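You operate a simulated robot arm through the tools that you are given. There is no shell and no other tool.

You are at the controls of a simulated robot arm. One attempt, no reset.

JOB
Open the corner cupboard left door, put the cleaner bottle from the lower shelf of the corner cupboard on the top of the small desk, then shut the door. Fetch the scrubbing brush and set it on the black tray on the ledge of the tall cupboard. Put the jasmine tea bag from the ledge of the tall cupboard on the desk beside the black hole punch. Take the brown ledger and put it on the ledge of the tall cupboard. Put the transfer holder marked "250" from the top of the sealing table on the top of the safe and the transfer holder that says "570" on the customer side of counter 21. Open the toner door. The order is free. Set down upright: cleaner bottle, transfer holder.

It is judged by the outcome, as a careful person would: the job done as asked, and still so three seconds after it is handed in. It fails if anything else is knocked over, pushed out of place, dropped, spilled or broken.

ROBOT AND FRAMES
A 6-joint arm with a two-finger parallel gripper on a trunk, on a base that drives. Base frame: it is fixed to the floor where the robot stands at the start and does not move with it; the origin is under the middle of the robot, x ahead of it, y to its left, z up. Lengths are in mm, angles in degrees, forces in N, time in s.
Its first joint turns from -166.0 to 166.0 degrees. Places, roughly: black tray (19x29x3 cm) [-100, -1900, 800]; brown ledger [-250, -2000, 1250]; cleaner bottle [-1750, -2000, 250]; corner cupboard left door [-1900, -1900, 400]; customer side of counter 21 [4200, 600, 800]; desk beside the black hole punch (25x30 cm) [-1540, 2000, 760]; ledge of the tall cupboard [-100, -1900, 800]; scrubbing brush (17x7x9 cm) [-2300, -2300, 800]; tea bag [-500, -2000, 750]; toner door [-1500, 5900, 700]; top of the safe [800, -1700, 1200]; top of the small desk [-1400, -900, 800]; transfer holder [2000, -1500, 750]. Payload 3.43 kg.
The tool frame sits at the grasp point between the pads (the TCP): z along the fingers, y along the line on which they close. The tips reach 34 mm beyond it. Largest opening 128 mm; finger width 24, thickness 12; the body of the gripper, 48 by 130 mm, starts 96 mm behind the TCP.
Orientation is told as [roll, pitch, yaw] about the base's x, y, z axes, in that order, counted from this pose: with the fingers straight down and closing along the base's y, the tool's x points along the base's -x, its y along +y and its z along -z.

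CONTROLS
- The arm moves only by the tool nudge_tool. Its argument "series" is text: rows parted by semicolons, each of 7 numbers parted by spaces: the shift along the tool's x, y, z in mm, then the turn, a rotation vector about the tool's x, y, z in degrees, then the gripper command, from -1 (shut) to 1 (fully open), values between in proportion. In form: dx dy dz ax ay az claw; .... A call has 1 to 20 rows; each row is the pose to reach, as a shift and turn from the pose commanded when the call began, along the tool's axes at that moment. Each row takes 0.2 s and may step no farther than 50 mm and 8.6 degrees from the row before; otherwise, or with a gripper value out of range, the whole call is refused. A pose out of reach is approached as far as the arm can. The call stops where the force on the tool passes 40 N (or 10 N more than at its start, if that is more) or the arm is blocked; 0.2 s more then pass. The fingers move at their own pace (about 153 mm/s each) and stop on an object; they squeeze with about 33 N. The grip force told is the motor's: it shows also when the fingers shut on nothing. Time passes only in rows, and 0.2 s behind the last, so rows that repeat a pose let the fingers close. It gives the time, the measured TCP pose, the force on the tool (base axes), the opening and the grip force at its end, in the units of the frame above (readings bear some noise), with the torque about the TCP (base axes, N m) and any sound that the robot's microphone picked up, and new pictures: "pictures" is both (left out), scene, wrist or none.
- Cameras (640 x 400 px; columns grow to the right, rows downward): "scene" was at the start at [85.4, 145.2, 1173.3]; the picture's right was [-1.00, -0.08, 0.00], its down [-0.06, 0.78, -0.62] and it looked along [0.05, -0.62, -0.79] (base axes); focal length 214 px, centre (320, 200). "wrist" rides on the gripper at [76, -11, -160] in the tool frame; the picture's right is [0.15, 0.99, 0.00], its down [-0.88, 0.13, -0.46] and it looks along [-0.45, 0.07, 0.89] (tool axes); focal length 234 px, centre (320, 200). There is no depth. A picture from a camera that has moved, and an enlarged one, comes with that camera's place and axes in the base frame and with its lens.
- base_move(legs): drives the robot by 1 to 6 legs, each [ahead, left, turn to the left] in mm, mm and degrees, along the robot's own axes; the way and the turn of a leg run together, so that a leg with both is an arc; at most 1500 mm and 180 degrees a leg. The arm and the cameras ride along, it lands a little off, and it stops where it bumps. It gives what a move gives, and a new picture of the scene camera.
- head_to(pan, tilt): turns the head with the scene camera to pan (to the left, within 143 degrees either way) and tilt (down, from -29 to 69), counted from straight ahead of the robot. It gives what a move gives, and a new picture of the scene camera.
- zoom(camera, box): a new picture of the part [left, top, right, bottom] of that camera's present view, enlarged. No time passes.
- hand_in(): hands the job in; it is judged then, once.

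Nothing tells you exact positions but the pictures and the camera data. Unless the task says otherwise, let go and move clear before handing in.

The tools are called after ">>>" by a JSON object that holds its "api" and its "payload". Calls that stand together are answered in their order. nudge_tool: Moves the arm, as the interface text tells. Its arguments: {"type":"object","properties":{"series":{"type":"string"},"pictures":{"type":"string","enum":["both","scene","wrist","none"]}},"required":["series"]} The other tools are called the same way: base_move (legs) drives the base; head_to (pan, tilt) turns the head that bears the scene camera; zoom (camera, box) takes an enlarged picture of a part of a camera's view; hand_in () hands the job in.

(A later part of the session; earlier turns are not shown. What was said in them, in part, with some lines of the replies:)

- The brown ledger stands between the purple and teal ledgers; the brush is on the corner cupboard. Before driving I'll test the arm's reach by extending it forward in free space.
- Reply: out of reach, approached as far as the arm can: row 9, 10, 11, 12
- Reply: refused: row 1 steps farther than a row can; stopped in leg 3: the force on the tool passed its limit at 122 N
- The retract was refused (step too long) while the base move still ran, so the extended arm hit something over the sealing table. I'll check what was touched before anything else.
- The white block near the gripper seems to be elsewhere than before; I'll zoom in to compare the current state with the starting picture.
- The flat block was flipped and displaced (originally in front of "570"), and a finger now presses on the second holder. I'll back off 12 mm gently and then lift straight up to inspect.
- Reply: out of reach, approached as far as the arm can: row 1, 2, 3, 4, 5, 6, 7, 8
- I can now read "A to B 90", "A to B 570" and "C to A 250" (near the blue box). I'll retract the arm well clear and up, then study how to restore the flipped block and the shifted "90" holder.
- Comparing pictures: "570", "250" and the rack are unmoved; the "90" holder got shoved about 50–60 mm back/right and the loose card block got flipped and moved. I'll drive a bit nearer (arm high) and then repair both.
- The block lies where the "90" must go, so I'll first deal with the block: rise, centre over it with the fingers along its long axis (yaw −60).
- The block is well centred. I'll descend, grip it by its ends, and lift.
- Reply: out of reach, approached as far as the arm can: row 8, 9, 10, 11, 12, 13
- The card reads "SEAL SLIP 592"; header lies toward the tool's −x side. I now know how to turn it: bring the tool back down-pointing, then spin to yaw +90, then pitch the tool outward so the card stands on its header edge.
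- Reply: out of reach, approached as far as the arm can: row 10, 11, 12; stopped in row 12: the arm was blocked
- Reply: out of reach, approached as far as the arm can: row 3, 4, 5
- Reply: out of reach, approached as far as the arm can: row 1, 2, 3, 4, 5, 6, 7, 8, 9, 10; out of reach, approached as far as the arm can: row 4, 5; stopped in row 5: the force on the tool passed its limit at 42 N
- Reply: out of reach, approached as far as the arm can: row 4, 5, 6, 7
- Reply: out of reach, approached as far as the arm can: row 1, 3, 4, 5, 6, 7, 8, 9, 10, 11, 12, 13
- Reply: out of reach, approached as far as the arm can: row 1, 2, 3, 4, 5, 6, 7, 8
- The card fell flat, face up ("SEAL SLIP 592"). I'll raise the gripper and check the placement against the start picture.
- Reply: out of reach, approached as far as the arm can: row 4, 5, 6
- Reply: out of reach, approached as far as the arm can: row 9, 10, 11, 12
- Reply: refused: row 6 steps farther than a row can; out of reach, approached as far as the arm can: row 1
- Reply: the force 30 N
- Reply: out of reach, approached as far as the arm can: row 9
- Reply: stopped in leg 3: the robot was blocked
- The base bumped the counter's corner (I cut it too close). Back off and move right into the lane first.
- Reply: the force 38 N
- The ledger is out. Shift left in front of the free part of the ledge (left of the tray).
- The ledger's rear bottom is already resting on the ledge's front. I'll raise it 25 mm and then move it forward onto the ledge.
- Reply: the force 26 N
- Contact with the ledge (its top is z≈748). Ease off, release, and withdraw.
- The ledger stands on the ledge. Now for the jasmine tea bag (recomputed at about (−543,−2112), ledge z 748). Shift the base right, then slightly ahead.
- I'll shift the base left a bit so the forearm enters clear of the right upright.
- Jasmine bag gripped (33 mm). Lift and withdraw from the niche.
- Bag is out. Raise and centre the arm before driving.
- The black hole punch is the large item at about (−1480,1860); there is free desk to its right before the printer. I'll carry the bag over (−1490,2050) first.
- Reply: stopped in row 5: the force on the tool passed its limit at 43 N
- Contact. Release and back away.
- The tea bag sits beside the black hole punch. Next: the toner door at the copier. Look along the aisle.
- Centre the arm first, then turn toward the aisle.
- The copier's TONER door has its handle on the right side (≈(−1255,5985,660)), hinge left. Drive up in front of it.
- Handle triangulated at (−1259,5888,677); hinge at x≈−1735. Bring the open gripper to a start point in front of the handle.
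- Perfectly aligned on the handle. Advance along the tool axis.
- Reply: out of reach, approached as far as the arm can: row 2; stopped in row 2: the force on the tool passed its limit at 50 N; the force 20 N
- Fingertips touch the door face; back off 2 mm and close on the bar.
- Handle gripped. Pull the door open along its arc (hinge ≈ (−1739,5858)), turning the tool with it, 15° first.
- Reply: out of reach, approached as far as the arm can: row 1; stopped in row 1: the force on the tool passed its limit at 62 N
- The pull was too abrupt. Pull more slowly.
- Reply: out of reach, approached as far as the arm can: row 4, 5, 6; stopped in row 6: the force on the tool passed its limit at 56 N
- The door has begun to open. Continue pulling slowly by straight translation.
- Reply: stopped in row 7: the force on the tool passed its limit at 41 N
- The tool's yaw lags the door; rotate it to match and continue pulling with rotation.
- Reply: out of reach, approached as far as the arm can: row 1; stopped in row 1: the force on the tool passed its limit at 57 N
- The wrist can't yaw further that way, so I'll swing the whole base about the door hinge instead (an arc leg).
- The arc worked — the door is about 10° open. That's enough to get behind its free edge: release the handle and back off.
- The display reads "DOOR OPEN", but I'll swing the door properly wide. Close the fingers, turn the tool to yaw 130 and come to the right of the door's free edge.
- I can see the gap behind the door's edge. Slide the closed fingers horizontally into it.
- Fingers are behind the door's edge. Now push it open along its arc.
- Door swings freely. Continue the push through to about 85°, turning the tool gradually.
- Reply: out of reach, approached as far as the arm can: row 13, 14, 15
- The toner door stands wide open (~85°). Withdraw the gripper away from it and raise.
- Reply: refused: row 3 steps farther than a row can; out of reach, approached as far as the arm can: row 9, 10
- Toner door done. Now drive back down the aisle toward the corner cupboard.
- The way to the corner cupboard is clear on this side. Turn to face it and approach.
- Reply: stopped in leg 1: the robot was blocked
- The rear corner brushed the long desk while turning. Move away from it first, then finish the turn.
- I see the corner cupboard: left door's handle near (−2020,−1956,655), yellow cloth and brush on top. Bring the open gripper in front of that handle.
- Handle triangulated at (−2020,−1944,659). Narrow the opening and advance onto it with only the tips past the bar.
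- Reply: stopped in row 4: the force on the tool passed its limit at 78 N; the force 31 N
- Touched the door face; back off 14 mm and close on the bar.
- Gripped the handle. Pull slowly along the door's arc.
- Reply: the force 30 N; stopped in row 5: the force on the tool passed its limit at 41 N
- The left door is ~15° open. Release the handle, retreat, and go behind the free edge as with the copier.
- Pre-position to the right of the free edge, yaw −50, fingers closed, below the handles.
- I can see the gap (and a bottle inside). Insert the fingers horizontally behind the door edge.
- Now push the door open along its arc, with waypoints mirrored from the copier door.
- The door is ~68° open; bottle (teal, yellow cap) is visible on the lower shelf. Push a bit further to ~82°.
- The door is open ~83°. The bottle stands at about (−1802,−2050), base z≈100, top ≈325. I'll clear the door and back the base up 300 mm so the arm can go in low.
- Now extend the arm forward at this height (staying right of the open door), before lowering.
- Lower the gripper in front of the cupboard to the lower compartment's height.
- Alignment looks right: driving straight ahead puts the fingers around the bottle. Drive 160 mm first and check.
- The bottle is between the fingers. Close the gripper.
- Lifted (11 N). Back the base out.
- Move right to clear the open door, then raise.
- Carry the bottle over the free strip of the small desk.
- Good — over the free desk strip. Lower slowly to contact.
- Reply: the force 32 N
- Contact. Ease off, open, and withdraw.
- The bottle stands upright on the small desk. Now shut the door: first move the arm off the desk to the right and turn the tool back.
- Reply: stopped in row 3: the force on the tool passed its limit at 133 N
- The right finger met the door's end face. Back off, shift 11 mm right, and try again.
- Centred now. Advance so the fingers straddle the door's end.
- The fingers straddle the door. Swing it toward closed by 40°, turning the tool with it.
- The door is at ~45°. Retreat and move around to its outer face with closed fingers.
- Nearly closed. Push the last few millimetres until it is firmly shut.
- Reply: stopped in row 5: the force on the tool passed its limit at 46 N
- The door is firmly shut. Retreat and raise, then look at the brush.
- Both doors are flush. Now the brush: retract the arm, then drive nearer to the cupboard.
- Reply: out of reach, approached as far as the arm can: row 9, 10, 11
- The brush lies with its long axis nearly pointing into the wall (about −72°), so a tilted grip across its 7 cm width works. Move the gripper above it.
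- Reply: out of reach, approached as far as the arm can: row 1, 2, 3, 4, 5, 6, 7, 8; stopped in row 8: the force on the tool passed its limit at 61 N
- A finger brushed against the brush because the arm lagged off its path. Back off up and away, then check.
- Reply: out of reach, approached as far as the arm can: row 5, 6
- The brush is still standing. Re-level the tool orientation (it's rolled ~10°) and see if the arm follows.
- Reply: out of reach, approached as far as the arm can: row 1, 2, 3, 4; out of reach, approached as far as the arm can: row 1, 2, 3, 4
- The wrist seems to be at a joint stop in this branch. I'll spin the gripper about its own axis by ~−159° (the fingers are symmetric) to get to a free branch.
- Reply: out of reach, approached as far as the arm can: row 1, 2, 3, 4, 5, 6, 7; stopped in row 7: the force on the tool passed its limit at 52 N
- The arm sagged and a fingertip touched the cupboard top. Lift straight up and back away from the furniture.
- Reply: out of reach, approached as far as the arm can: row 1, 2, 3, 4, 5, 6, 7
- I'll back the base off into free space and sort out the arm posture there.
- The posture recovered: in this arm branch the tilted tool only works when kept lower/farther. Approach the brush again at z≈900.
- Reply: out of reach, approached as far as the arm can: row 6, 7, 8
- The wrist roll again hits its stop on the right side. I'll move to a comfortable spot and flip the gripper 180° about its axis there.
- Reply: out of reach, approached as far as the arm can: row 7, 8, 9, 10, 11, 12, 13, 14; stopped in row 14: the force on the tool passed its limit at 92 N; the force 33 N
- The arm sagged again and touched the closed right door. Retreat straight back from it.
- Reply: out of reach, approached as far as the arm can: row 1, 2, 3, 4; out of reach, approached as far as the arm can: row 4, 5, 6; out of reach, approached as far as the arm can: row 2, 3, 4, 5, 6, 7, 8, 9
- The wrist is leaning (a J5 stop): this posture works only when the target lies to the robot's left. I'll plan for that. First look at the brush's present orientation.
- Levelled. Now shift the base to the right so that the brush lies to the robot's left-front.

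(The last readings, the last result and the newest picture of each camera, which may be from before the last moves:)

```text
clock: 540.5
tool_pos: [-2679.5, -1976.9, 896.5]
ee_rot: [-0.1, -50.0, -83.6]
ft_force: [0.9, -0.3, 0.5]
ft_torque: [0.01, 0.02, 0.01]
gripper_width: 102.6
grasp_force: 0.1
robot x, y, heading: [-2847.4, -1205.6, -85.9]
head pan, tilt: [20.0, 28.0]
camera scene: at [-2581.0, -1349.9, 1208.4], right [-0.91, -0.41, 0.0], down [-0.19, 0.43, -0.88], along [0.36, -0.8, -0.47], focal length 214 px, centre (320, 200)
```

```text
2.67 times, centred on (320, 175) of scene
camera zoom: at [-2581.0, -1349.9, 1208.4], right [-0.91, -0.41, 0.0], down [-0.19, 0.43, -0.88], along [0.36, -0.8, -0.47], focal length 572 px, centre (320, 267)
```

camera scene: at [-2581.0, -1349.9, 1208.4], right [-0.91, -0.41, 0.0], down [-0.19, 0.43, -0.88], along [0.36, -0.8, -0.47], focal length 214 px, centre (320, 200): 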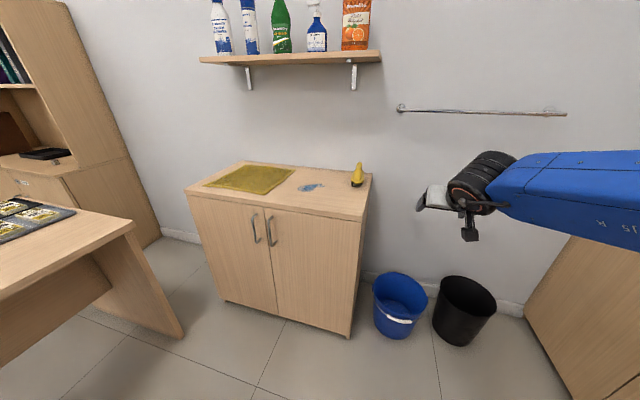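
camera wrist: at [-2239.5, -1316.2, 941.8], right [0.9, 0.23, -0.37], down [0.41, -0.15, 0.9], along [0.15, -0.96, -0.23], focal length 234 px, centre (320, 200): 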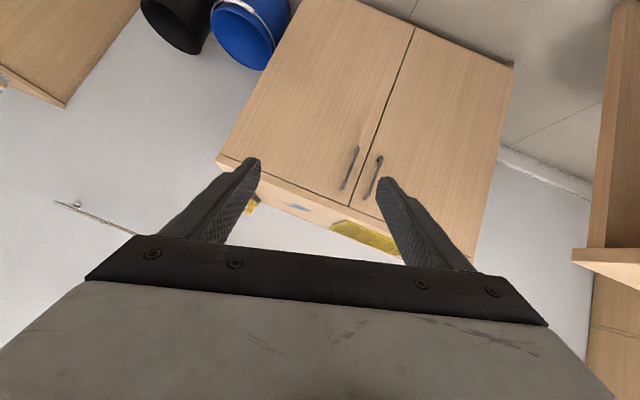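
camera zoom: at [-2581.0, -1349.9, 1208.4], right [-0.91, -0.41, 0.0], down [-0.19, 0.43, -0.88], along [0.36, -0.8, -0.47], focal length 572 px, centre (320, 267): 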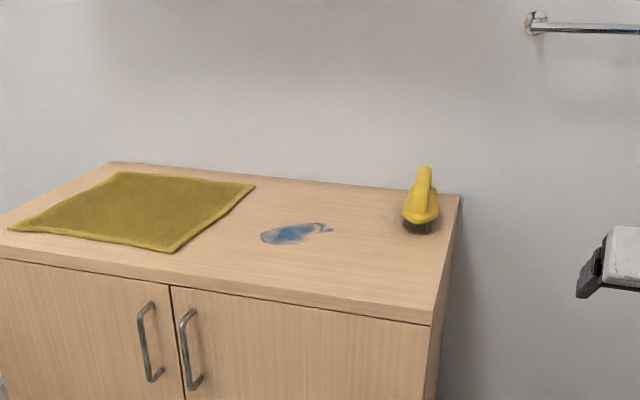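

The cupboard top is really at z≈797; the brush (front end (−2368,−2241), axis −76°) lies to the robot's left-front now. Move above it.

>>> {"api": "nudge_tool", "payload": {"series": "-21 31 21.5 -0.6 0 -0.5 0.6; -42 62 43 -1.3 0 -1.1 0.6; -63 93 65 -1.9 0 -1.6 0.6; -84.5 123.5 87 -2.6 0 -2.2 0.6; -105.5 154.5 108.5 -3.2 0 -2.7 0.6; -126.5 185 130 -3.9 0 -3.3 0.6; -148 216 152 -4.5 0 -3.8 0.6; -169 247 173.5 -5.2 0 -4.4 0.6; -190 278 195 -5.8 0 -4.9 0.6"}}

```text
clock: 542.5
tool_pos: [-2370.8, -2213.6, 920.1]
ee_rot: [-0.1, -50.0, -76.0]
ft_force: [0.0, -0.7, 0.4]
ft_torque: [0.08, 0.03, 0.06]
gripper_width: 102.2
grasp_force: 0.1
robot x, y, heading: [-2845.3, -1202.6, -85.7]
head pan, tilt: [20.0, 28.0]
camera scene: at [-2581.2, -1349.7, 1208.5], right [-0.91, -0.41, 0.0], down [-0.19, 0.43, -0.88], along [0.36, -0.8, -0.47], focal length 214 px, centre (320, 200)
camera wrist: at [-2422.7, -2052.3, 965.7], right [0.94, 0.33, -0.11], down [0.18, -0.18, 0.97], along [0.3, -0.93, -0.23], focal length 234 px, centre (320, 200)
```

scene: 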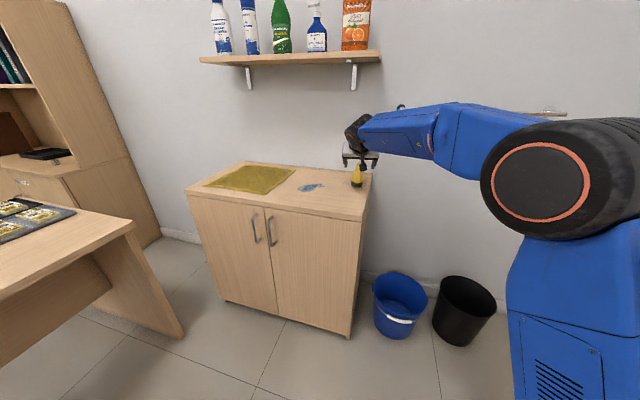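
wrist: 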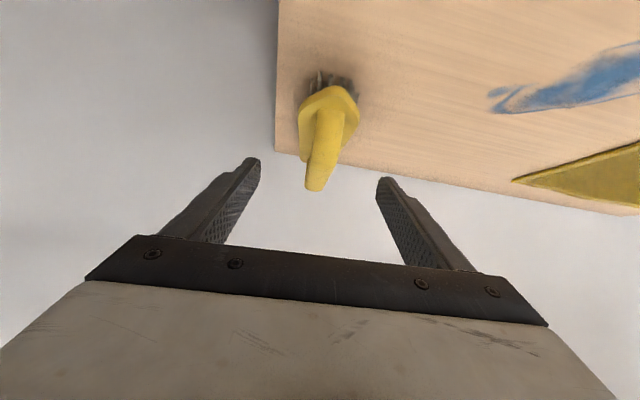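

Well aligned. Descend along the tool axis.

>>> {"api": "nudge_tool", "payload": {"series": "0 1 30 0 0 0 0.6; 0 1 60 0 0 0 0.6; 0 1 85 0 0 0 0.6", "pictures": "wrist"}}

```text
clock: 543.3
tool_pos: [-2357.4, -2277.8, 861.8]
ee_rot: [-0.1, -50.1, -76.0]
ft_force: [-0.6, 0.1, 0.6]
ft_torque: [0.05, 0.01, -0.02]
gripper_width: 102.4
grasp_force: 0.1
robot x, y, heading: [-2843.2, -1206.3, -85.7]
head pan, tilt: [20.0, 28.0]
camera wrist: at [-2407.9, -2115.6, 907.3], right [0.94, 0.33, -0.11], down [0.18, -0.18, 0.97], along [0.3, -0.93, -0.23], focal length 234 px, centre (320, 200)
```

wrist: 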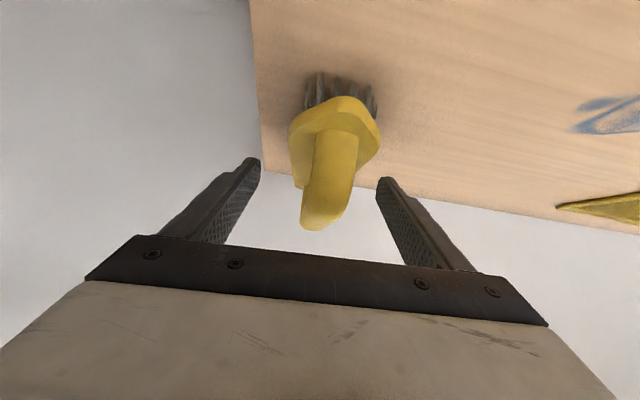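

>>> {"api": "nudge_tool", "payload": {"series": "0 5 8 0 0 0 0.6; 0 10 16 0 0 0 0.6; 0 10 28 0 0 0 0.6; 0 10 40 0 0 0 0.6", "pictures": "wrist"}}

```text
clock: 544.3
tool_pos: [-2340.8, -2304.0, 835.7]
ee_rot: [0.0, -50.0, -76.0]
ft_force: [0.4, -0.1, 0.9]
ft_torque: [-0.01, -0.01, 0.03]
gripper_width: 102.5
grasp_force: 0.0
robot x, y, heading: [-2841.9, -1209.5, -85.6]
head pan, tilt: [20.0, 28.0]
camera wrist: at [-2391.4, -2142.2, 881.3], right [0.94, 0.33, -0.11], down [0.18, -0.18, 0.97], along [0.3, -0.93, -0.23], focal length 234 px, centre (320, 200)
```

wrist: 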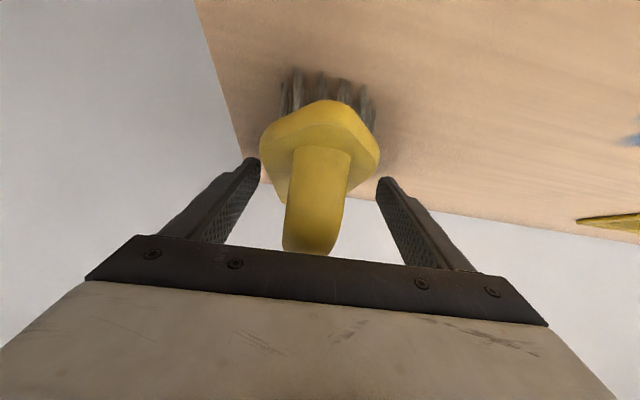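

>>> {"api": "nudge_tool", "payload": {"series": "0 0 0 0 0 0 0.2; 0 0 0 0 0 0 -0.2; 0 0 0 0 0 0 -0.2; 0 0 0 0 0 0 -0.2", "pictures": "wrist"}}

```text
clock: 545.3
tool_pos: [-2340.4, -2304.3, 833.6]
ee_rot: [-0.1, -50.0, -76.1]
ft_force: [0.2, -0.2, -0.4]
ft_torque: [-0.04, 0.01, -0.01]
gripper_width: 57.0
grasp_force: 33.4
robot x, y, heading: [-2843.5, -1205.5, -85.7]
head pan, tilt: [20.0, 28.0]
camera wrist: at [-2391.3, -2142.1, 881.2], right [0.94, 0.33, -0.11], down [0.18, -0.18, 0.97], along [0.3, -0.93, -0.23], focal length 234 px, centre (320, 200)
```

wrist: 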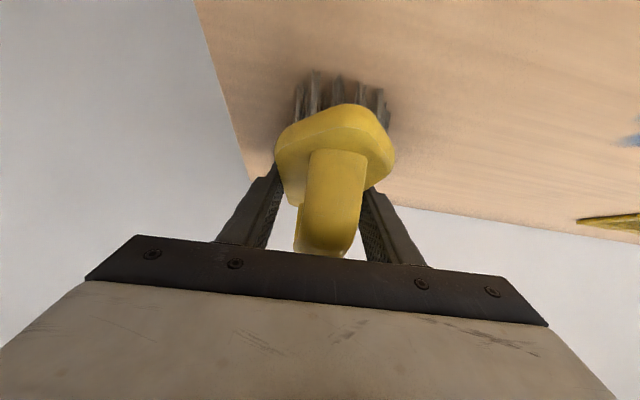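

Gripped. Lift and bring the arm back from the cupboard.

>>> {"api": "nudge_tool", "payload": {"series": "-8 0 -6 0 0 0 -0.2; -23 0 -19 0 0 0 -0.2; -42 0 -35 0 0 0 -0.2; -50 0 -42 0 0 0 -0.2; -25 -20 -72 0 0 0 -0.2; 0 -40 -102 0 0 0 -0.2; 25 -60 -132 0 0 0 -0.2; 50 -80 -162 0 0 0 -0.2; 75 -100 -192 0 0 0 -0.2; 100 -120 -222 0 0 0 -0.2; 120 -140 -250 0 0 0 -0.2"}}

```text
clock: 547.7
tool_pos: [-2541.0, -2076.3, 905.7]
ee_rot: [-0.2, -49.9, -75.9]
ft_force: [0.0, -0.6, -2.6]
ft_torque: [-0.04, 0.01, 0.0]
gripper_width: 56.7
grasp_force: 33.6
robot x, y, heading: [-2838.9, -1203.7, -85.5]
head pan, tilt: [20.0, 28.0]
camera scene: at [-2580.7, -1350.2, 1208.3], right [-0.91, -0.41, 0.0], down [-0.19, 0.43, -0.88], along [0.37, -0.8, -0.47], focal length 214 px, centre (320, 200)
camera wrist: at [-2590.8, -1914.2, 951.6], right [0.94, 0.33, -0.11], down [0.18, -0.18, 0.97], along [0.3, -0.93, -0.23], focal length 234 px, centre (320, 200)
```

scene: 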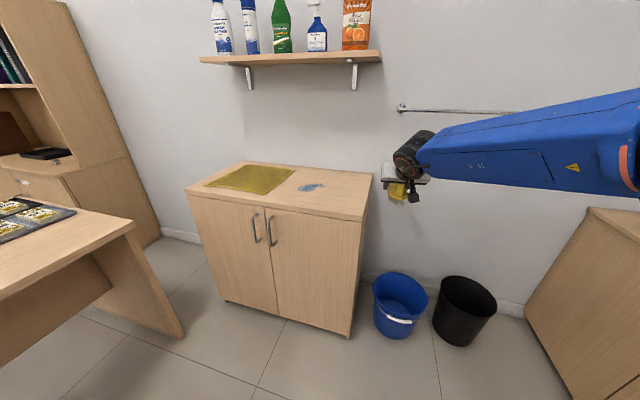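
wrist: 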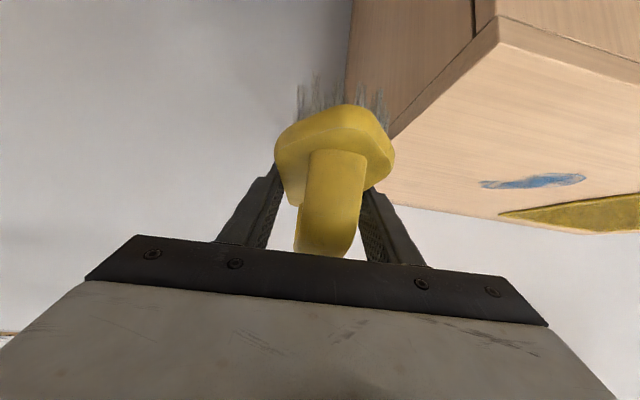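

Brush in hand. Drive back from the corner, turn to face along the room, and go around the small desk.

>>> {"api": "base_move", "payload": {"legs": [[-1500, 0, 0], [-100, 0, 0]]}}

```text
clock: 556.1
tool_pos: [-2669.6, -430.8, 905.3]
ee_rot: [0.0, -50.0, -75.6]
ft_force: [0.0, -0.7, -2.0]
ft_torque: [-0.03, 0.01, -0.02]
gripper_width: 56.4
grasp_force: 32.8
robot x, y, heading: [-2974.9, 435.9, -85.2]
head pan, tilt: [20.0, 28.0]
camera scene: at [-2716.0, 295.5, 1208.4], right [-0.91, -0.42, 0.0], down [-0.2, 0.43, -0.88], along [0.37, -0.8, -0.47], focal length 214 px, centre (320, 200)
```

scene: 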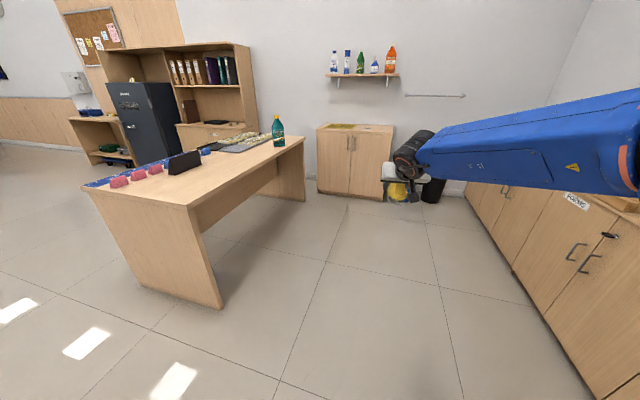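

>>> {"api": "base_move", "payload": {"legs": [[0, 0, 90], [1300, 0, 0]]}}

```text
clock: 566.4
tool_pos: [-835.8, 858.7, 907.0]
ee_rot: [-0.1, -49.9, 14.2]
ft_force: [0.4, -0.3, -1.7]
ft_torque: [-0.01, 0.0, 0.0]
gripper_width: 56.6
grasp_force: 33.1
robot x, y, heading: [-1706.6, 553.5, 4.3]
head pan, tilt: [20.0, 28.0]
camera scene: at [-1563.1, 817.6, 1208.4], right [0.42, -0.91, 0.0], down [-0.43, -0.2, -0.88], along [0.8, 0.37, -0.47], focal length 214 px, centre (320, 200)
```

scene: 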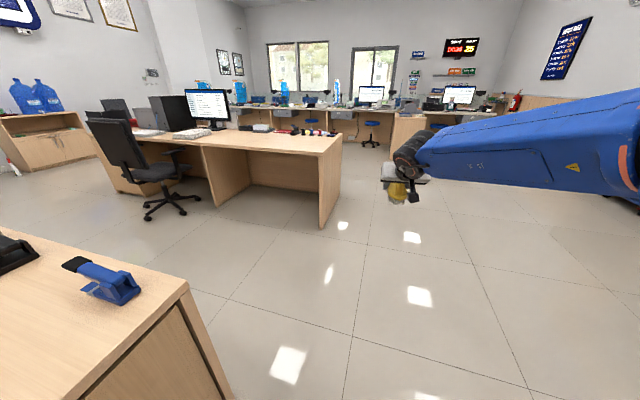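

>>> {"api": "base_move", "payload": {"legs": [[1150, 0, 0], [0, 0, -88]]}}

```text
clock: 575.9
tool_pos: [-212.2, -208.9, 905.9]
ee_rot: [-0.1, -50.0, -72.0]
ft_force: [0.0, -0.3, -1.8]
ft_torque: [0.01, 0.01, -0.01]
gripper_width: 56.8
grasp_force: 32.9
robot x, y, heading: [-573.1, 638.8, -81.5]
head pan, tilt: [20.0, 28.0]
camera scene: at [-302.9, 513.6, 1208.4], right [-0.88, -0.48, 0.0], down [-0.22, 0.41, -0.88], along [0.42, -0.78, -0.47], focal length 214 px, centre (320, 200)
```

scene: 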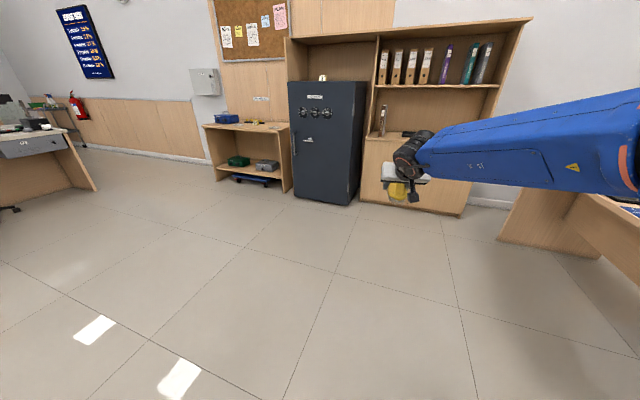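

Test turning the tool to point right-back (yaw −142) here in free space.

>>> {"api": "nudge_tool", "payload": {"series": "0 0 0 5.96 0 5 -0.2; 0 0 0 11.9 0 10 -0.2; 0 0 0 17.9 0 15 -0.2; 0 0 0 23.8 0 20 -0.2; 0 0 0 29.8 0 25 -0.2; 0 0 0 35.7 0 30 -0.2; 0 0 0 41.7 0 35 -0.2; 0 0 0 47.7 0 40 -0.2; 0 0 0 53.6 0 45 -0.2; 0 0 0 53.6 0 45 -0.2; 0 0 0 53.6 0 45 -0.2", "pictures": "scene"}}

```text
clock: 578.2
tool_pos: [-211.3, -208.4, 905.9]
ee_rot: [-0.2, -50.1, -142.0]
ft_force: [-0.2, 0.9, -2.1]
ft_torque: [0.0, -0.01, 0.02]
gripper_width: 57.0
grasp_force: 33.2
robot x, y, heading: [-573.3, 640.1, -81.5]
head pan, tilt: [20.0, 28.0]
camera scene: at [-302.8, 513.7, 1208.4], right [-0.88, -0.48, 0.0], down [-0.22, 0.41, -0.88], along [0.42, -0.78, -0.47], focal length 214 px, centre (320, 200)
```

scene: 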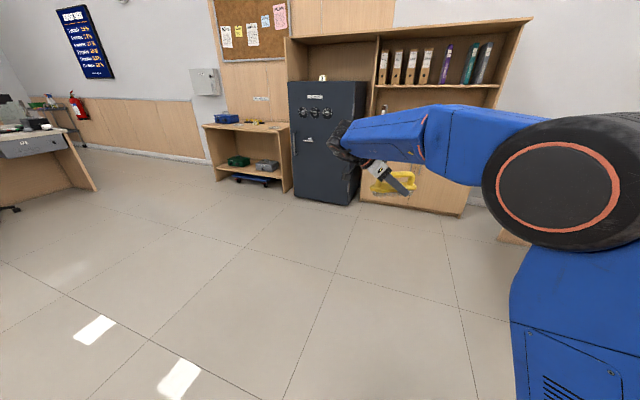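

That works. Now drive up to the tall cupboard (stopping short first).

>>> {"api": "base_move", "payload": {"legs": [[1350, -70, -1.7]]}}

>>> {"api": "head_to", "payload": {"pan": 5, "tilt": 25}}

```text
clock: 585.1
tool_pos: [-135.4, -1580.1, 907.4]
ee_rot: [-0.2, -50.1, -144.1]
ft_force: [1.1, -0.4, -1.3]
ft_torque: [0.04, 0.01, 0.0]
gripper_width: 57.0
grasp_force: 32.9
robot x, y, heading: [-471.6, -719.5, -83.4]
head pan, tilt: [20.0, 28.0]
camera scene: at [-201.5, -855.7, 1208.4], right [-0.9, -0.45, 0.0], down [-0.21, 0.42, -0.88], along [0.39, -0.79, -0.47], focal length 214 px, centre (320, 200)
```

scene: 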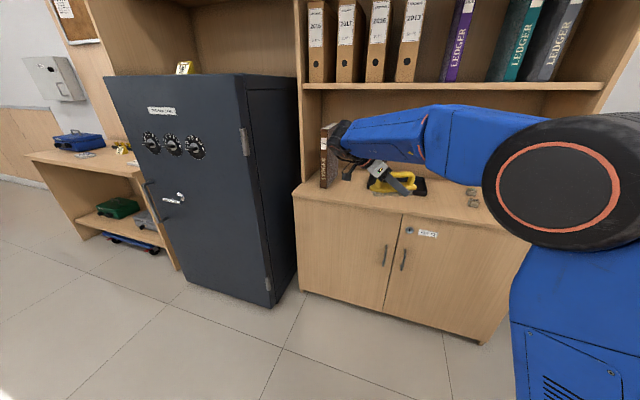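

```text
clock: 585.8
tool_pos: [-135.6, -1580.1, 907.4]
ee_rot: [0.0, -50.1, -144.0]
ft_force: [-0.1, -0.7, -1.3]
ft_torque: [0.02, 0.03, -0.03]
gripper_width: 56.8
grasp_force: 33.2
robot x, y, heading: [-471.2, -719.3, -83.6]
head pan, tilt: [5.0, 25.0]
camera scene: at [-223.8, -864.4, 1213.1], right [-0.98, -0.2, 0.0], down [-0.08, 0.41, -0.91], along [0.18, -0.89, -0.42], focal length 214 px, centre (320, 200)
```

scene: 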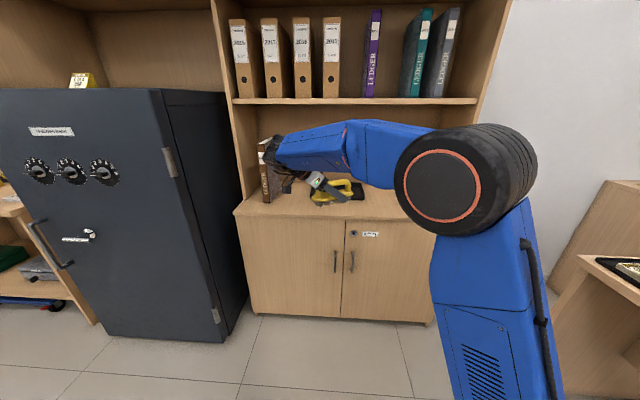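

>>> {"api": "zoom", "payload": {"camera": "scene", "box": [240, 150, 400, 230]}}

>>> {"api": "zoom", "payload": {"camera": "wrist", "box": [0, 0, 640, 400]}}

```text
4.00 times, centred on (320, 190) of scene
camera zoom: at [-223.8, -864.4, 1213.1], right [-0.98, -0.2, 0.0], down [-0.08, 0.41, -0.91], along [0.18, -0.89, -0.42], focal length 858 px, centre (320, 240)
```

zoom: 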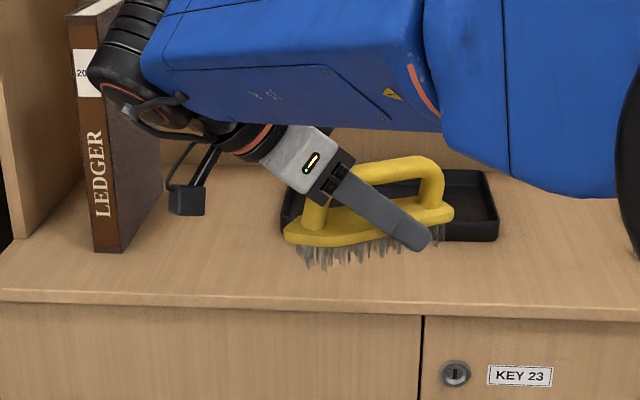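

```text
1.00 times, centred on (320, 200) of wrist (not enlarged: the box is as wide or as high as the picture)
camera zoom: at [-2.0, -1472.1, 952.4], right [0.66, -0.75, -0.11], down [-0.1, -0.23, 0.97], along [-0.75, -0.62, -0.23], focal length 234 px, centre (320, 200)
```

zoom: 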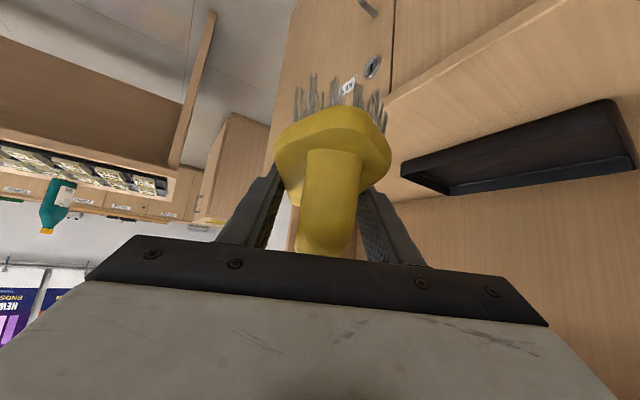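

The tray's front-right corner checks out at (−250,−1885). I'll lower the brush a bit (still above the tray rim) before driving in under the shelf.

>>> {"api": "nudge_tool", "payload": {"series": "17 0 14.4 0 0 0 -0.2; 34 0 28.7 0 0 0 -0.2; 51 0 43 0 0 0 -0.2", "pictures": "none"}}

```text
clock: 586.6
tool_pos: [-139.0, -1581.0, 840.1]
ee_rot: [0.1, -50.0, -144.0]
ft_force: [-0.2, 0.2, -0.8]
ft_torque: [-0.01, -0.02, 0.03]
gripper_width: 57.2
grasp_force: 33.5
robot x, y, heading: [-469.5, -717.5, -83.5]
head pan, tilt: [5.0, 25.0]
```

>>> {"api": "base_move", "payload": {"legs": [[250, -12, 0]]}}

>>> {"api": "zoom", "payload": {"camera": "scene", "box": [200, 120, 440, 260]}}

>>> {"api": "zoom", "payload": {"camera": "wrist", "box": [0, 0, 640, 400]}}

```text
clock: 588.5
tool_pos: [-124.1, -1833.1, 840.0]
ee_rot: [-0.1, -50.1, -144.0]
ft_force: [-0.3, 0.4, -1.0]
ft_torque: [-0.01, 0.01, 0.03]
gripper_width: 56.7
grasp_force: 32.5
robot x, y, heading: [-453.5, -969.6, -83.6]
head pan, tilt: [5.0, 25.0]
camera scene: at [-208.4, -1113.2, 1213.2], right [-0.98, -0.2, 0.0], down [-0.08, 0.41, -0.91], along [0.18, -0.89, -0.42], focal length 214 px, centre (320, 200)
```

scene: 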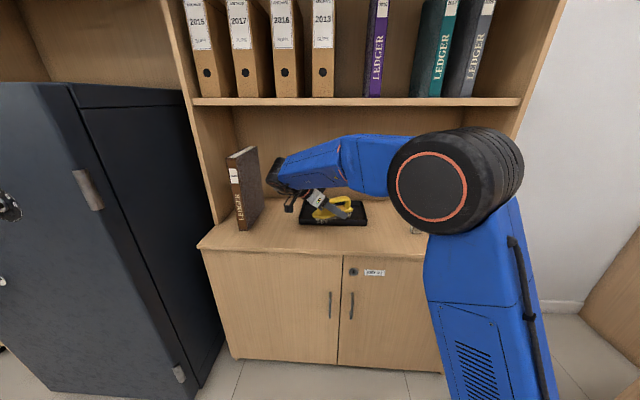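

```text
2.67 times, centred on (320, 190) of scene
camera zoom: at [-208.4, -1113.2, 1213.2], right [-0.98, -0.2, 0.0], down [-0.08, 0.41, -0.91], along [0.18, -0.89, -0.42], focal length 572 px, centre (320, 227)
```

zoom: 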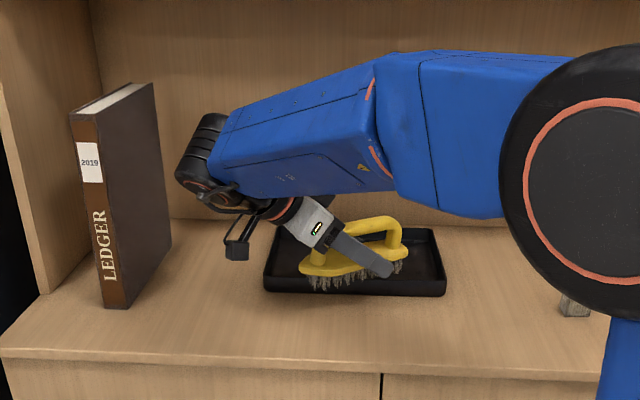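

```text
1.00 times, centred on (320, 200) of wrist (not enlarged: the box is as wide or as high as the picture)
camera zoom: at [9.1, -1722.4, 885.0], right [0.66, -0.75, -0.11], down [-0.1, -0.23, 0.97], along [-0.75, -0.62, -0.23], focal length 234 px, centre (320, 200)
```

zoom: 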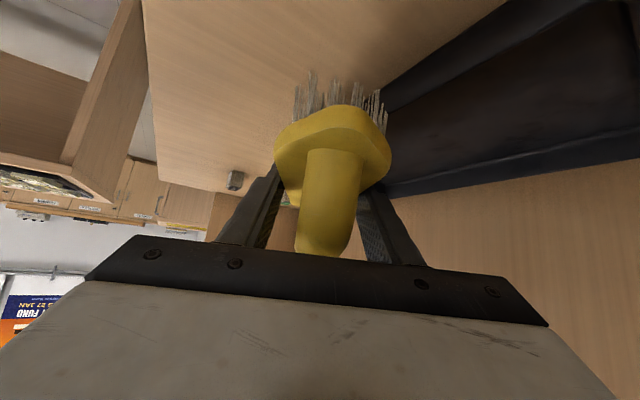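

Clear of the ledger with good margin. Drive the last 122 mm so the brush is over the tray.

>>> {"api": "base_move", "payload": {"legs": [[122, -6, 0]]}}

>>> {"api": "zoom", "payload": {"camera": "scene", "box": [200, 120, 440, 260]}}

```text
clock: 589.7
tool_pos: [-117.5, -1954.2, 838.8]
ee_rot: [-0.2, -50.1, -144.1]
ft_force: [0.0, 0.4, -1.1]
ft_torque: [0.02, 0.02, 0.0]
gripper_width: 56.8
grasp_force: 32.9
robot x, y, heading: [-446.5, -1089.3, -83.8]
head pan, tilt: [5.0, 25.0]
camera scene: at [-200.8, -1236.2, 1213.2], right [-0.98, -0.2, 0.0], down [-0.08, 0.41, -0.91], along [0.18, -0.89, -0.42], focal length 214 px, centre (320, 200)
```

scene: 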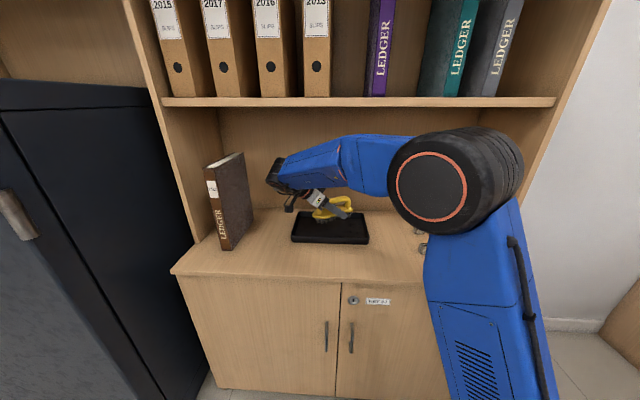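

```text
2.67 times, centred on (320, 190) of scene
camera zoom: at [-200.8, -1236.2, 1213.2], right [-0.98, -0.2, 0.0], down [-0.08, 0.41, -0.91], along [0.18, -0.89, -0.42], focal length 572 px, centre (320, 227)
```

zoom: 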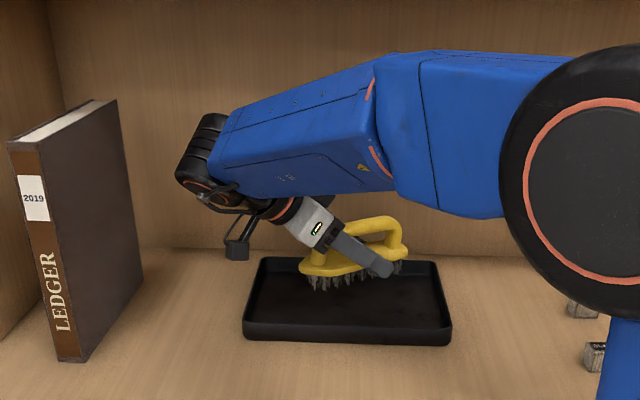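

The brush is over the tray. Lower it gently.

>>> {"api": "nudge_tool", "payload": {"series": "8 0 6.4 0 0 0 -0.2; 16 0 12.9 0 0 0 -0.2; 23 0 19.3 0 0 0 -0.2; 29 0 24.4 0 0 0 -0.2", "pictures": "none"}}

>>> {"api": "zoom", "payload": {"camera": "scene", "box": [200, 120, 440, 260]}}

```text
clock: 590.7
tool_pos: [-115.0, -1953.5, 801.8]
ee_rot: [0.0, -50.0, -144.1]
ft_force: [0.7, 0.1, -2.1]
ft_torque: [-0.02, 0.01, -0.02]
gripper_width: 56.9
grasp_force: 32.4
robot x, y, heading: [-447.1, -1090.2, -83.8]
head pan, tilt: [5.0, 25.0]
```

```text
2.67 times, centred on (320, 190) of scene
camera zoom: at [-200.8, -1236.1, 1213.2], right [-0.98, -0.2, 0.0], down [-0.08, 0.41, -0.91], along [0.18, -0.89, -0.42], focal length 572 px, centre (320, 227)
```

zoom: 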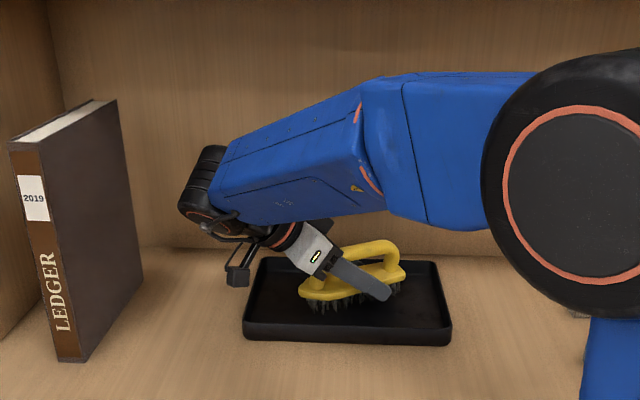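

>>> {"api": "nudge_tool", "payload": {"series": "2.3 0 1.9 0 0 0 -0.2; 4.6 0 3.9 0 0 0 -0.2; 6.9 0 5.8 0 0 0 -0.2; 8.4 0 7.1 0 0 0 -0.2; 10 0 8.4 0 0 0 -0.2; 11.5 0 9.7 0 0 0 -0.2", "pictures": "wrist"}}

```text
clock: 592.1
tool_pos: [-116.2, -1953.2, 790.5]
ee_rot: [0.5, -50.1, -144.3]
ft_force: [9.3, -6.9, 33.0]
ft_torque: [0.21, -0.46, -0.19]
gripper_width: 56.9
grasp_force: 33.1
robot x, y, heading: [-447.2, -1093.8, -83.8]
head pan, tilt: [5.0, 25.0]
camera wrist: at [16.1, -1845.1, 834.6], right [0.66, -0.75, -0.11], down [-0.1, -0.23, 0.97], along [-0.75, -0.62, -0.22], focal length 234 px, centre (320, 200)
```

wrist: 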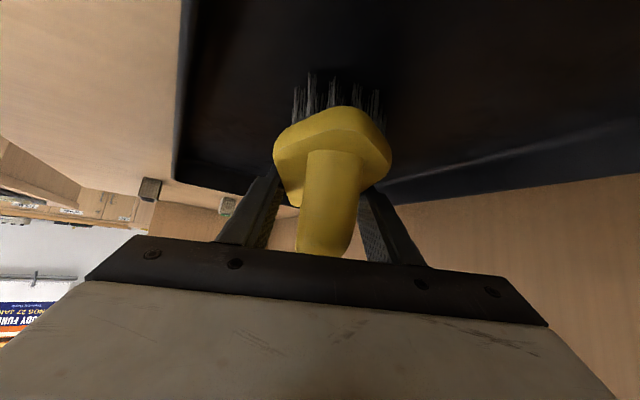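

The brush rests in the tray. Ease off, open and withdraw along the tool axis.

>>> {"api": "nudge_tool", "payload": {"series": "-1 0 -0.9 0 0 0 -0.2; -1.8 0 -1.5 0 0 0 -0.2; -1.8 0 -1.5 0 0 0 0.1; -1.8 0 -1.5 0 0 0 0.35; -1.8 0 -1.5 0 0 0 0.35; -3 0 -15 0 0 0 0.35; -5 0 -40 0 0 0 0.35; -8 0 -70 0 0 0 0.35; -10 0 -100 0 0 0 0.35", "pictures": "wrist"}}

>>> {"api": "zoom", "payload": {"camera": "scene", "box": [200, 120, 440, 260]}}

```text
clock: 594.1
tool_pos: [-60.7, -1914.0, 860.2]
ee_rot: [-0.1, -50.1, -144.2]
ft_force: [-0.5, 1.4, -1.0]
ft_torque: [0.02, 0.03, -0.01]
gripper_width: 86.3
grasp_force: 0.1
robot x, y, heading: [-445.8, -1092.0, -83.8]
head pan, tilt: [5.0, 25.0]
camera wrist: at [72.7, -1806.5, 905.3], right [0.65, -0.75, -0.11], down [-0.1, -0.23, 0.97], along [-0.75, -0.62, -0.23], focal length 234 px, centre (320, 200)
```

wrist: 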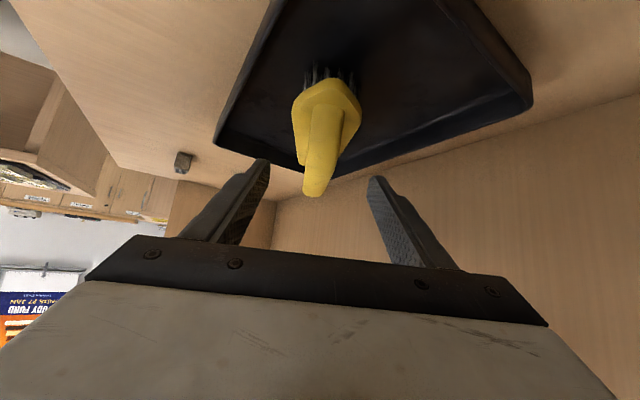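

```text
2.67 times, centred on (320, 190) of scene
camera zoom: at [-200.9, -1236.3, 1213.2], right [-0.98, -0.2, 0.0], down [-0.08, 0.41, -0.91], along [0.18, -0.89, -0.42], focal length 572 px, centre (320, 227)
```

zoom: 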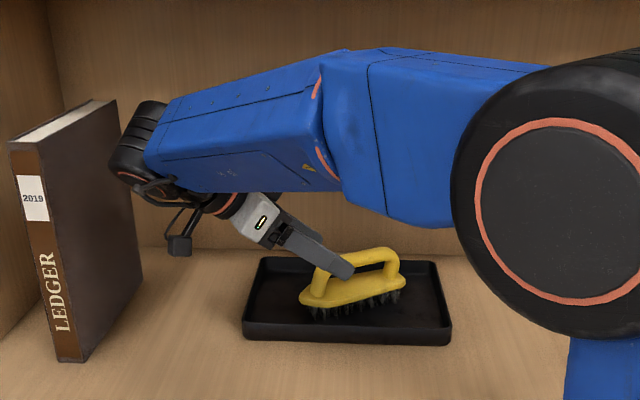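

The brush sits in the tray. Raise the gripper clear, then back the base straight out.

>>> {"api": "nudge_tool", "payload": {"series": "-15 0 -13 0 0 0 0.35; -30 0 -26 0 0 0 0.35; -42 0 -35 0 0 0 0.35", "pictures": "none"}}

```text
clock: 594.9
tool_pos: [-60.0, -1912.1, 913.9]
ee_rot: [-0.1, -50.0, -143.9]
ft_force: [-0.8, 0.1, -0.7]
ft_torque: [0.01, 0.04, 0.01]
gripper_width: 86.7
grasp_force: 0.1
robot x, y, heading: [-446.0, -1089.7, -83.9]
head pan, tilt: [5.0, 25.0]
```

>>> {"api": "base_move", "payload": {"legs": [[-600, 0, 0]]}}

>>> {"api": "head_to", "payload": {"pan": 0, "tilt": 20}}

>>> {"api": "zoom", "payload": {"camera": "scene", "box": [200, 60, 480, 240]}}

```text
clock: 598.2
tool_pos: [-120.9, -1323.4, 913.5]
ee_rot: [-0.1, -50.0, -143.6]
ft_force: [-0.3, 0.8, -0.2]
ft_torque: [-0.01, 0.0, -0.02]
gripper_width: 86.4
grasp_force: 0.1
robot x, y, heading: [-512.3, -512.0, -83.3]
head pan, tilt: [5.0, 25.0]
camera scene: at [-267.2, -649.1, 1213.2], right [-0.98, -0.2, 0.0], down [-0.09, 0.41, -0.91], along [0.19, -0.89, -0.42], focal length 214 px, centre (320, 200)
```

scene: 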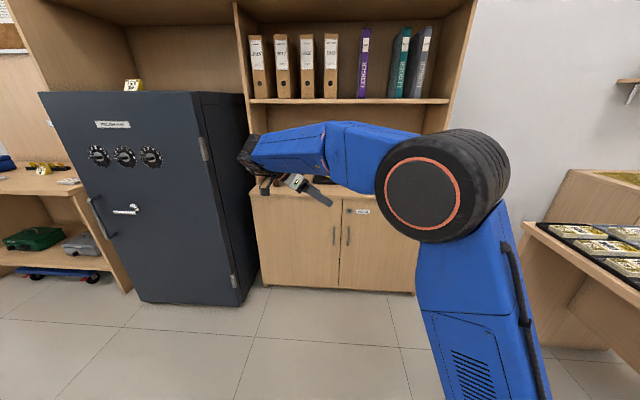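

```text
clock: 598.9
tool_pos: [-120.4, -1324.3, 912.5]
ee_rot: [0.0, -49.9, -143.6]
ft_force: [0.2, -0.3, 0.4]
ft_torque: [-0.04, 0.01, 0.01]
gripper_width: 86.5
grasp_force: 0.2
robot x, y, heading: [-513.3, -504.9, -83.5]
head pan, tilt: [0.0, 20.0]
camera scene: at [-274.9, -651.3, 1221.2], right [-0.99, -0.12, 0.0], down [-0.04, 0.34, -0.94], along [0.11, -0.93, -0.34], focal length 214 px, centre (320, 200)
```

scene: 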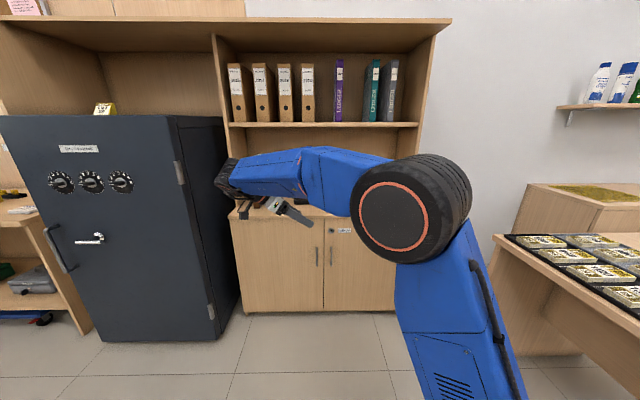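

```text
2.22 times, centred on (340, 150) of scene
camera zoom: at [-274.9, -651.3, 1221.2], right [-0.99, -0.12, 0.0], down [-0.04, 0.34, -0.94], along [0.11, -0.93, -0.34], focal length 477 px, centre (276, 311)
```

zoom: 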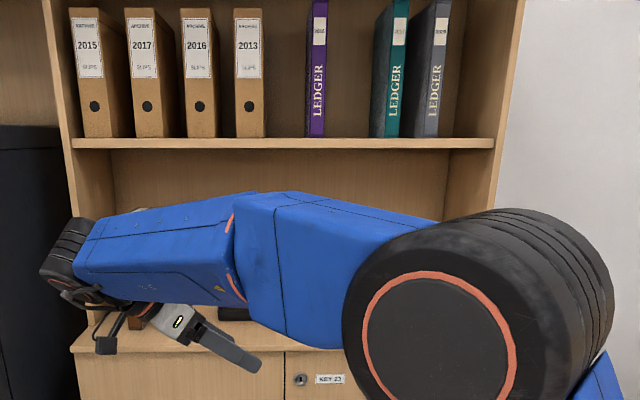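

All tasks appear done. As a last check I'll return to the starting viewpoint and compare the sealing table with the first picture (for the card and the "90" holder).

>>> {"api": "base_move", "payload": {"legs": [[-440, 560, 0], [0, 0, 83.5]]}}

>>> {"api": "head_to", "payload": {"pan": -30, "tilt": 45}}

>>> {"api": "zoom", "payload": {"camera": "scene", "box": [330, 10, 470, 97]}}

```text
clock: 606.4
tool_pos: [832.9, 310.5, 913.8]
ee_rot: [-0.1, -50.1, -59.6]
ft_force: [-0.2, -0.2, 0.7]
ft_torque: [-0.01, 0.0, 0.03]
gripper_width: 86.5
grasp_force: 0.1
robot x, y, heading: [-19.7, 4.2, 1.0]
head pan, tilt: [0.0, 20.0]
camera scene: at [148.6, 227.5, 1221.3], right [0.01, -1.0, 0.0], down [-0.34, -0.01, -0.94], along [0.94, 0.01, -0.34], focal length 214 px, centre (320, 200)
```

scene: 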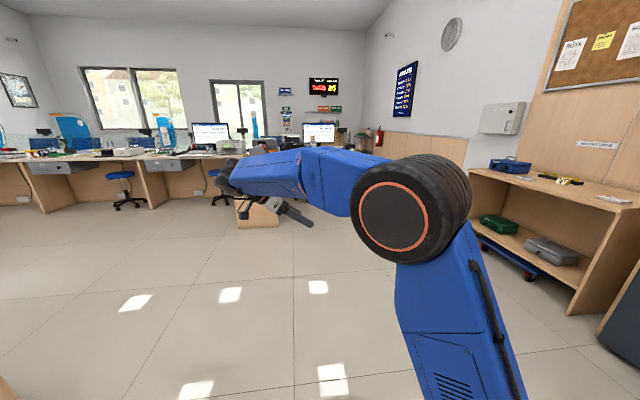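

```text
clock: 607.3
tool_pos: [833.5, 309.2, 911.7]
ee_rot: [-0.1, -50.2, -59.6]
ft_force: [-0.5, -0.6, 0.3]
ft_torque: [-0.01, -0.02, 0.01]
gripper_width: 86.1
grasp_force: 0.0
robot x, y, heading: [-21.8, 1.8, 1.0]
head pan, tilt: [-30.0, 45.0]
camera scene: at [126.6, 186.5, 1182.6], right [-0.49, -0.87, 0.0], down [-0.62, 0.34, -0.71], along [0.62, -0.34, -0.71], focal length 214 px, centre (320, 200)
```

scene: 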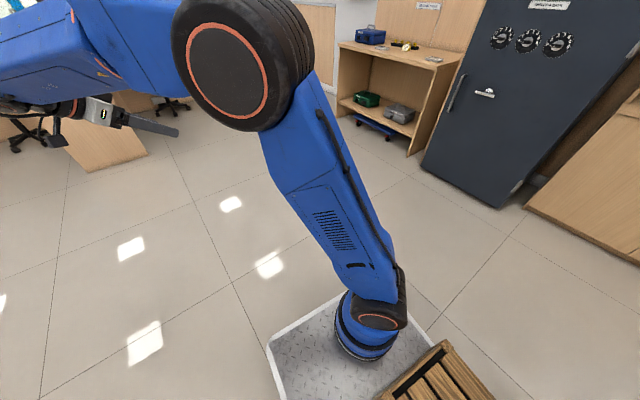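

```text
4.57 times, centred on (400, 54) of scene
camera zoom: at [126.6, 186.5, 1182.6], right [-0.49, -0.87, 0.0], down [-0.62, 0.34, -0.71], along [0.62, -0.34, -0.71], focal length 980 px, centre (-46, 870)
```

zoom: 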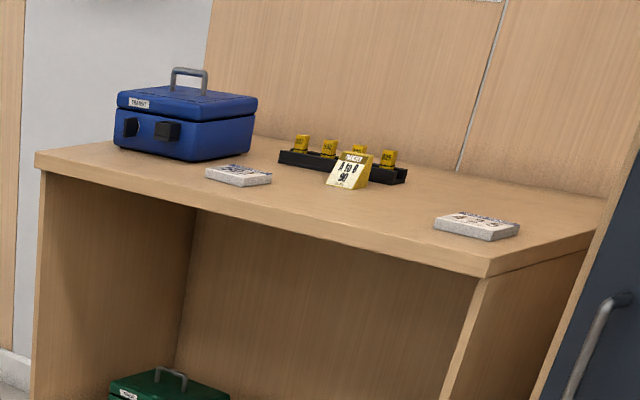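

The sealing table matches the original picture closely. One last look at the ledge and the corner cupboard from here.

>>> {"api": "head_to", "payload": {"pan": -97, "tilt": 20}}

>>> {"api": "zoom", "payload": {"camera": "scene", "box": [250, 90, 410, 210]}}

>>> {"api": "head_to", "payload": {"pan": -125, "tilt": 20}}

>>> {"api": "zoom", "payload": {"camera": "scene", "box": [250, 110, 450, 240]}}

```text
clock: 608.7
tool_pos: [833.5, 310.0, 913.5]
ee_rot: [-0.1, -50.1, -59.6]
ft_force: [0.2, 0.5, 0.8]
ft_torque: [0.03, -0.03, -0.03]
gripper_width: 86.4
grasp_force: 0.1
robot x, y, heading: [-21.7, 4.6, 1.0]
head pan, tilt: [-97.0, 20.0]
camera scene: at [45.6, 133.5, 1221.2], right [-0.99, 0.11, 0.0], down [0.04, 0.34, -0.94], along [-0.1, -0.93, -0.34], focal length 214 px, centre (320, 200)
```

scene: 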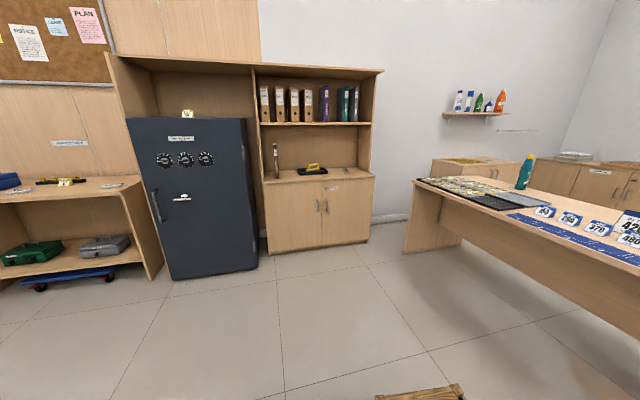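

```text
3.33 times, centred on (330, 150) of scene
camera zoom: at [45.6, 133.5, 1221.2], right [-0.99, 0.11, 0.0], down [0.04, 0.34, -0.94], along [-0.1, -0.93, -0.34], focal length 715 px, centre (287, 367)
```

zoom: 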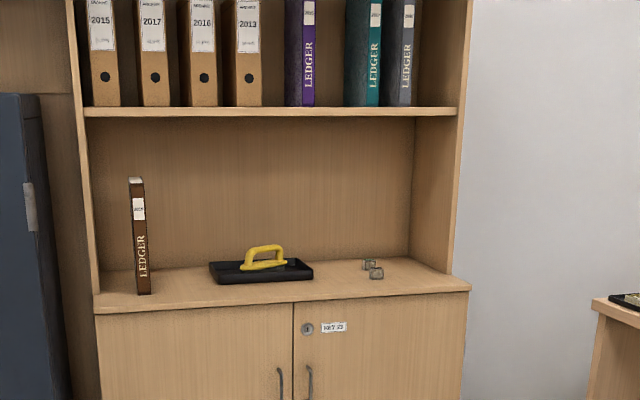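

```text
clock: 609.6
tool_pos: [832.7, 310.6, 912.5]
ee_rot: [-0.1, -50.1, -59.6]
ft_force: [0.2, 0.0, 0.2]
ft_torque: [-0.02, 0.02, 0.04]
gripper_width: 86.3
grasp_force: 0.0
robot x, y, heading: [-22.7, 5.3, 0.7]
head pan, tilt: [-125.0, 20.0]
camera scene: at [3.3, 149.0, 1221.3], right [-0.83, 0.56, 0.0], down [0.19, 0.28, -0.94], along [-0.53, -0.78, -0.34], focal length 214 px, centre (320, 200)
```

scene: 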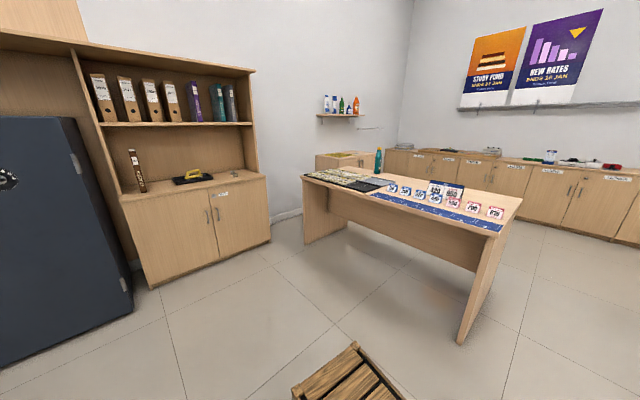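

```text
3.08 times, centred on (350, 175) of scene
camera zoom: at [3.3, 149.0, 1221.3], right [-0.83, 0.56, 0.0], down [0.19, 0.28, -0.94], along [-0.53, -0.78, -0.34], focal length 660 px, centre (228, 277)
```

zoom: 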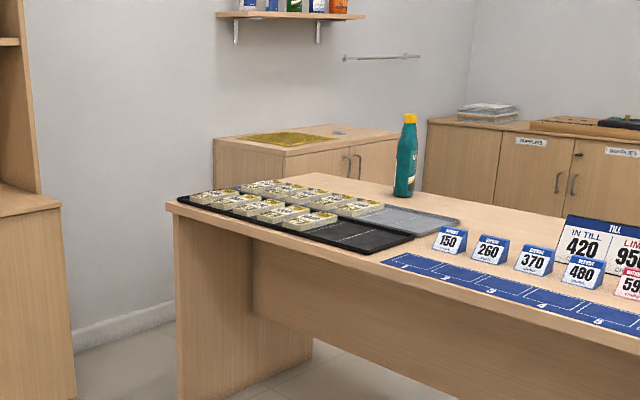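

Everything asked has been carried out, with one note. At the start I knocked the "592" card over and moved the "90" holder on the sealing table. I set both back to within roughly 15–20 mm of where they were.

- **Corner cupboard:** The cleaner bottle stands upright on the small desk and the left door is shut.
- **Ledge of the tall cupboard:** The brush is in the black tray and the brown ledger stands on the ledge.
- **Tea bag:** The jasmine bag is on the desk beside the black hole punch.
- **Transfer holders:** "250" is upright on top of the safe and "570" is upright on the customer side of counter 21.
- **Copier:** The toner door is open to about 85°.
- **Bumps:** The base also touched counter 21's corner and the end of the long desk. Nothing there looked moved.

The gripper is empty and clear, so I'm handing in.

>>> {"api": "hand_in", "payload": {}}

```text
The job is handed in.
```

I finished every part of the job and handed it in, but I knocked two things on the sealing table early on and had to put them back.

- **Cleaner bottle:** it stands upright on the top of the small desk, and the corner cupboard left door is shut.
- **Scrubbing brush:** it is in the black tray on the ledge of the tall cupboard. Before I picked it up, a finger pushed it a few centimetres on the corner cupboard top.
- **Brown ledger:** it stands upright on the same ledge, left of the tray.
- **Jasmine tea bag:** it is on the desk just to the right of the black hole punch.
- **Transfer holders:** "250" is upright on top of the safe. "570" is upright on the customer side of counter 21.
- **Toner door:** it is open to about 85°.

These are the things I disturbed:

- **Sealing table:** while driving up with the arm extended, I flipped the "592" seal slip card and shoved the "90" transfer holder. I turned the card face up again and put both back. By comparison with the first picture they are within about 20 mm of their original places, and the card sits a few degrees off its original angle.
- **Contacts:** the base bumped the corner of counter 21 and the end of the long desk, and the gripper touched the corner cupboard top and its closed right door. In later pictures I saw nothing moved or damaged.

I checked most of the results in pictures near the end. I did not go back to look at the "570" holder after I set it down. The tea bag and the toner door I last saw while driving back from the copier.
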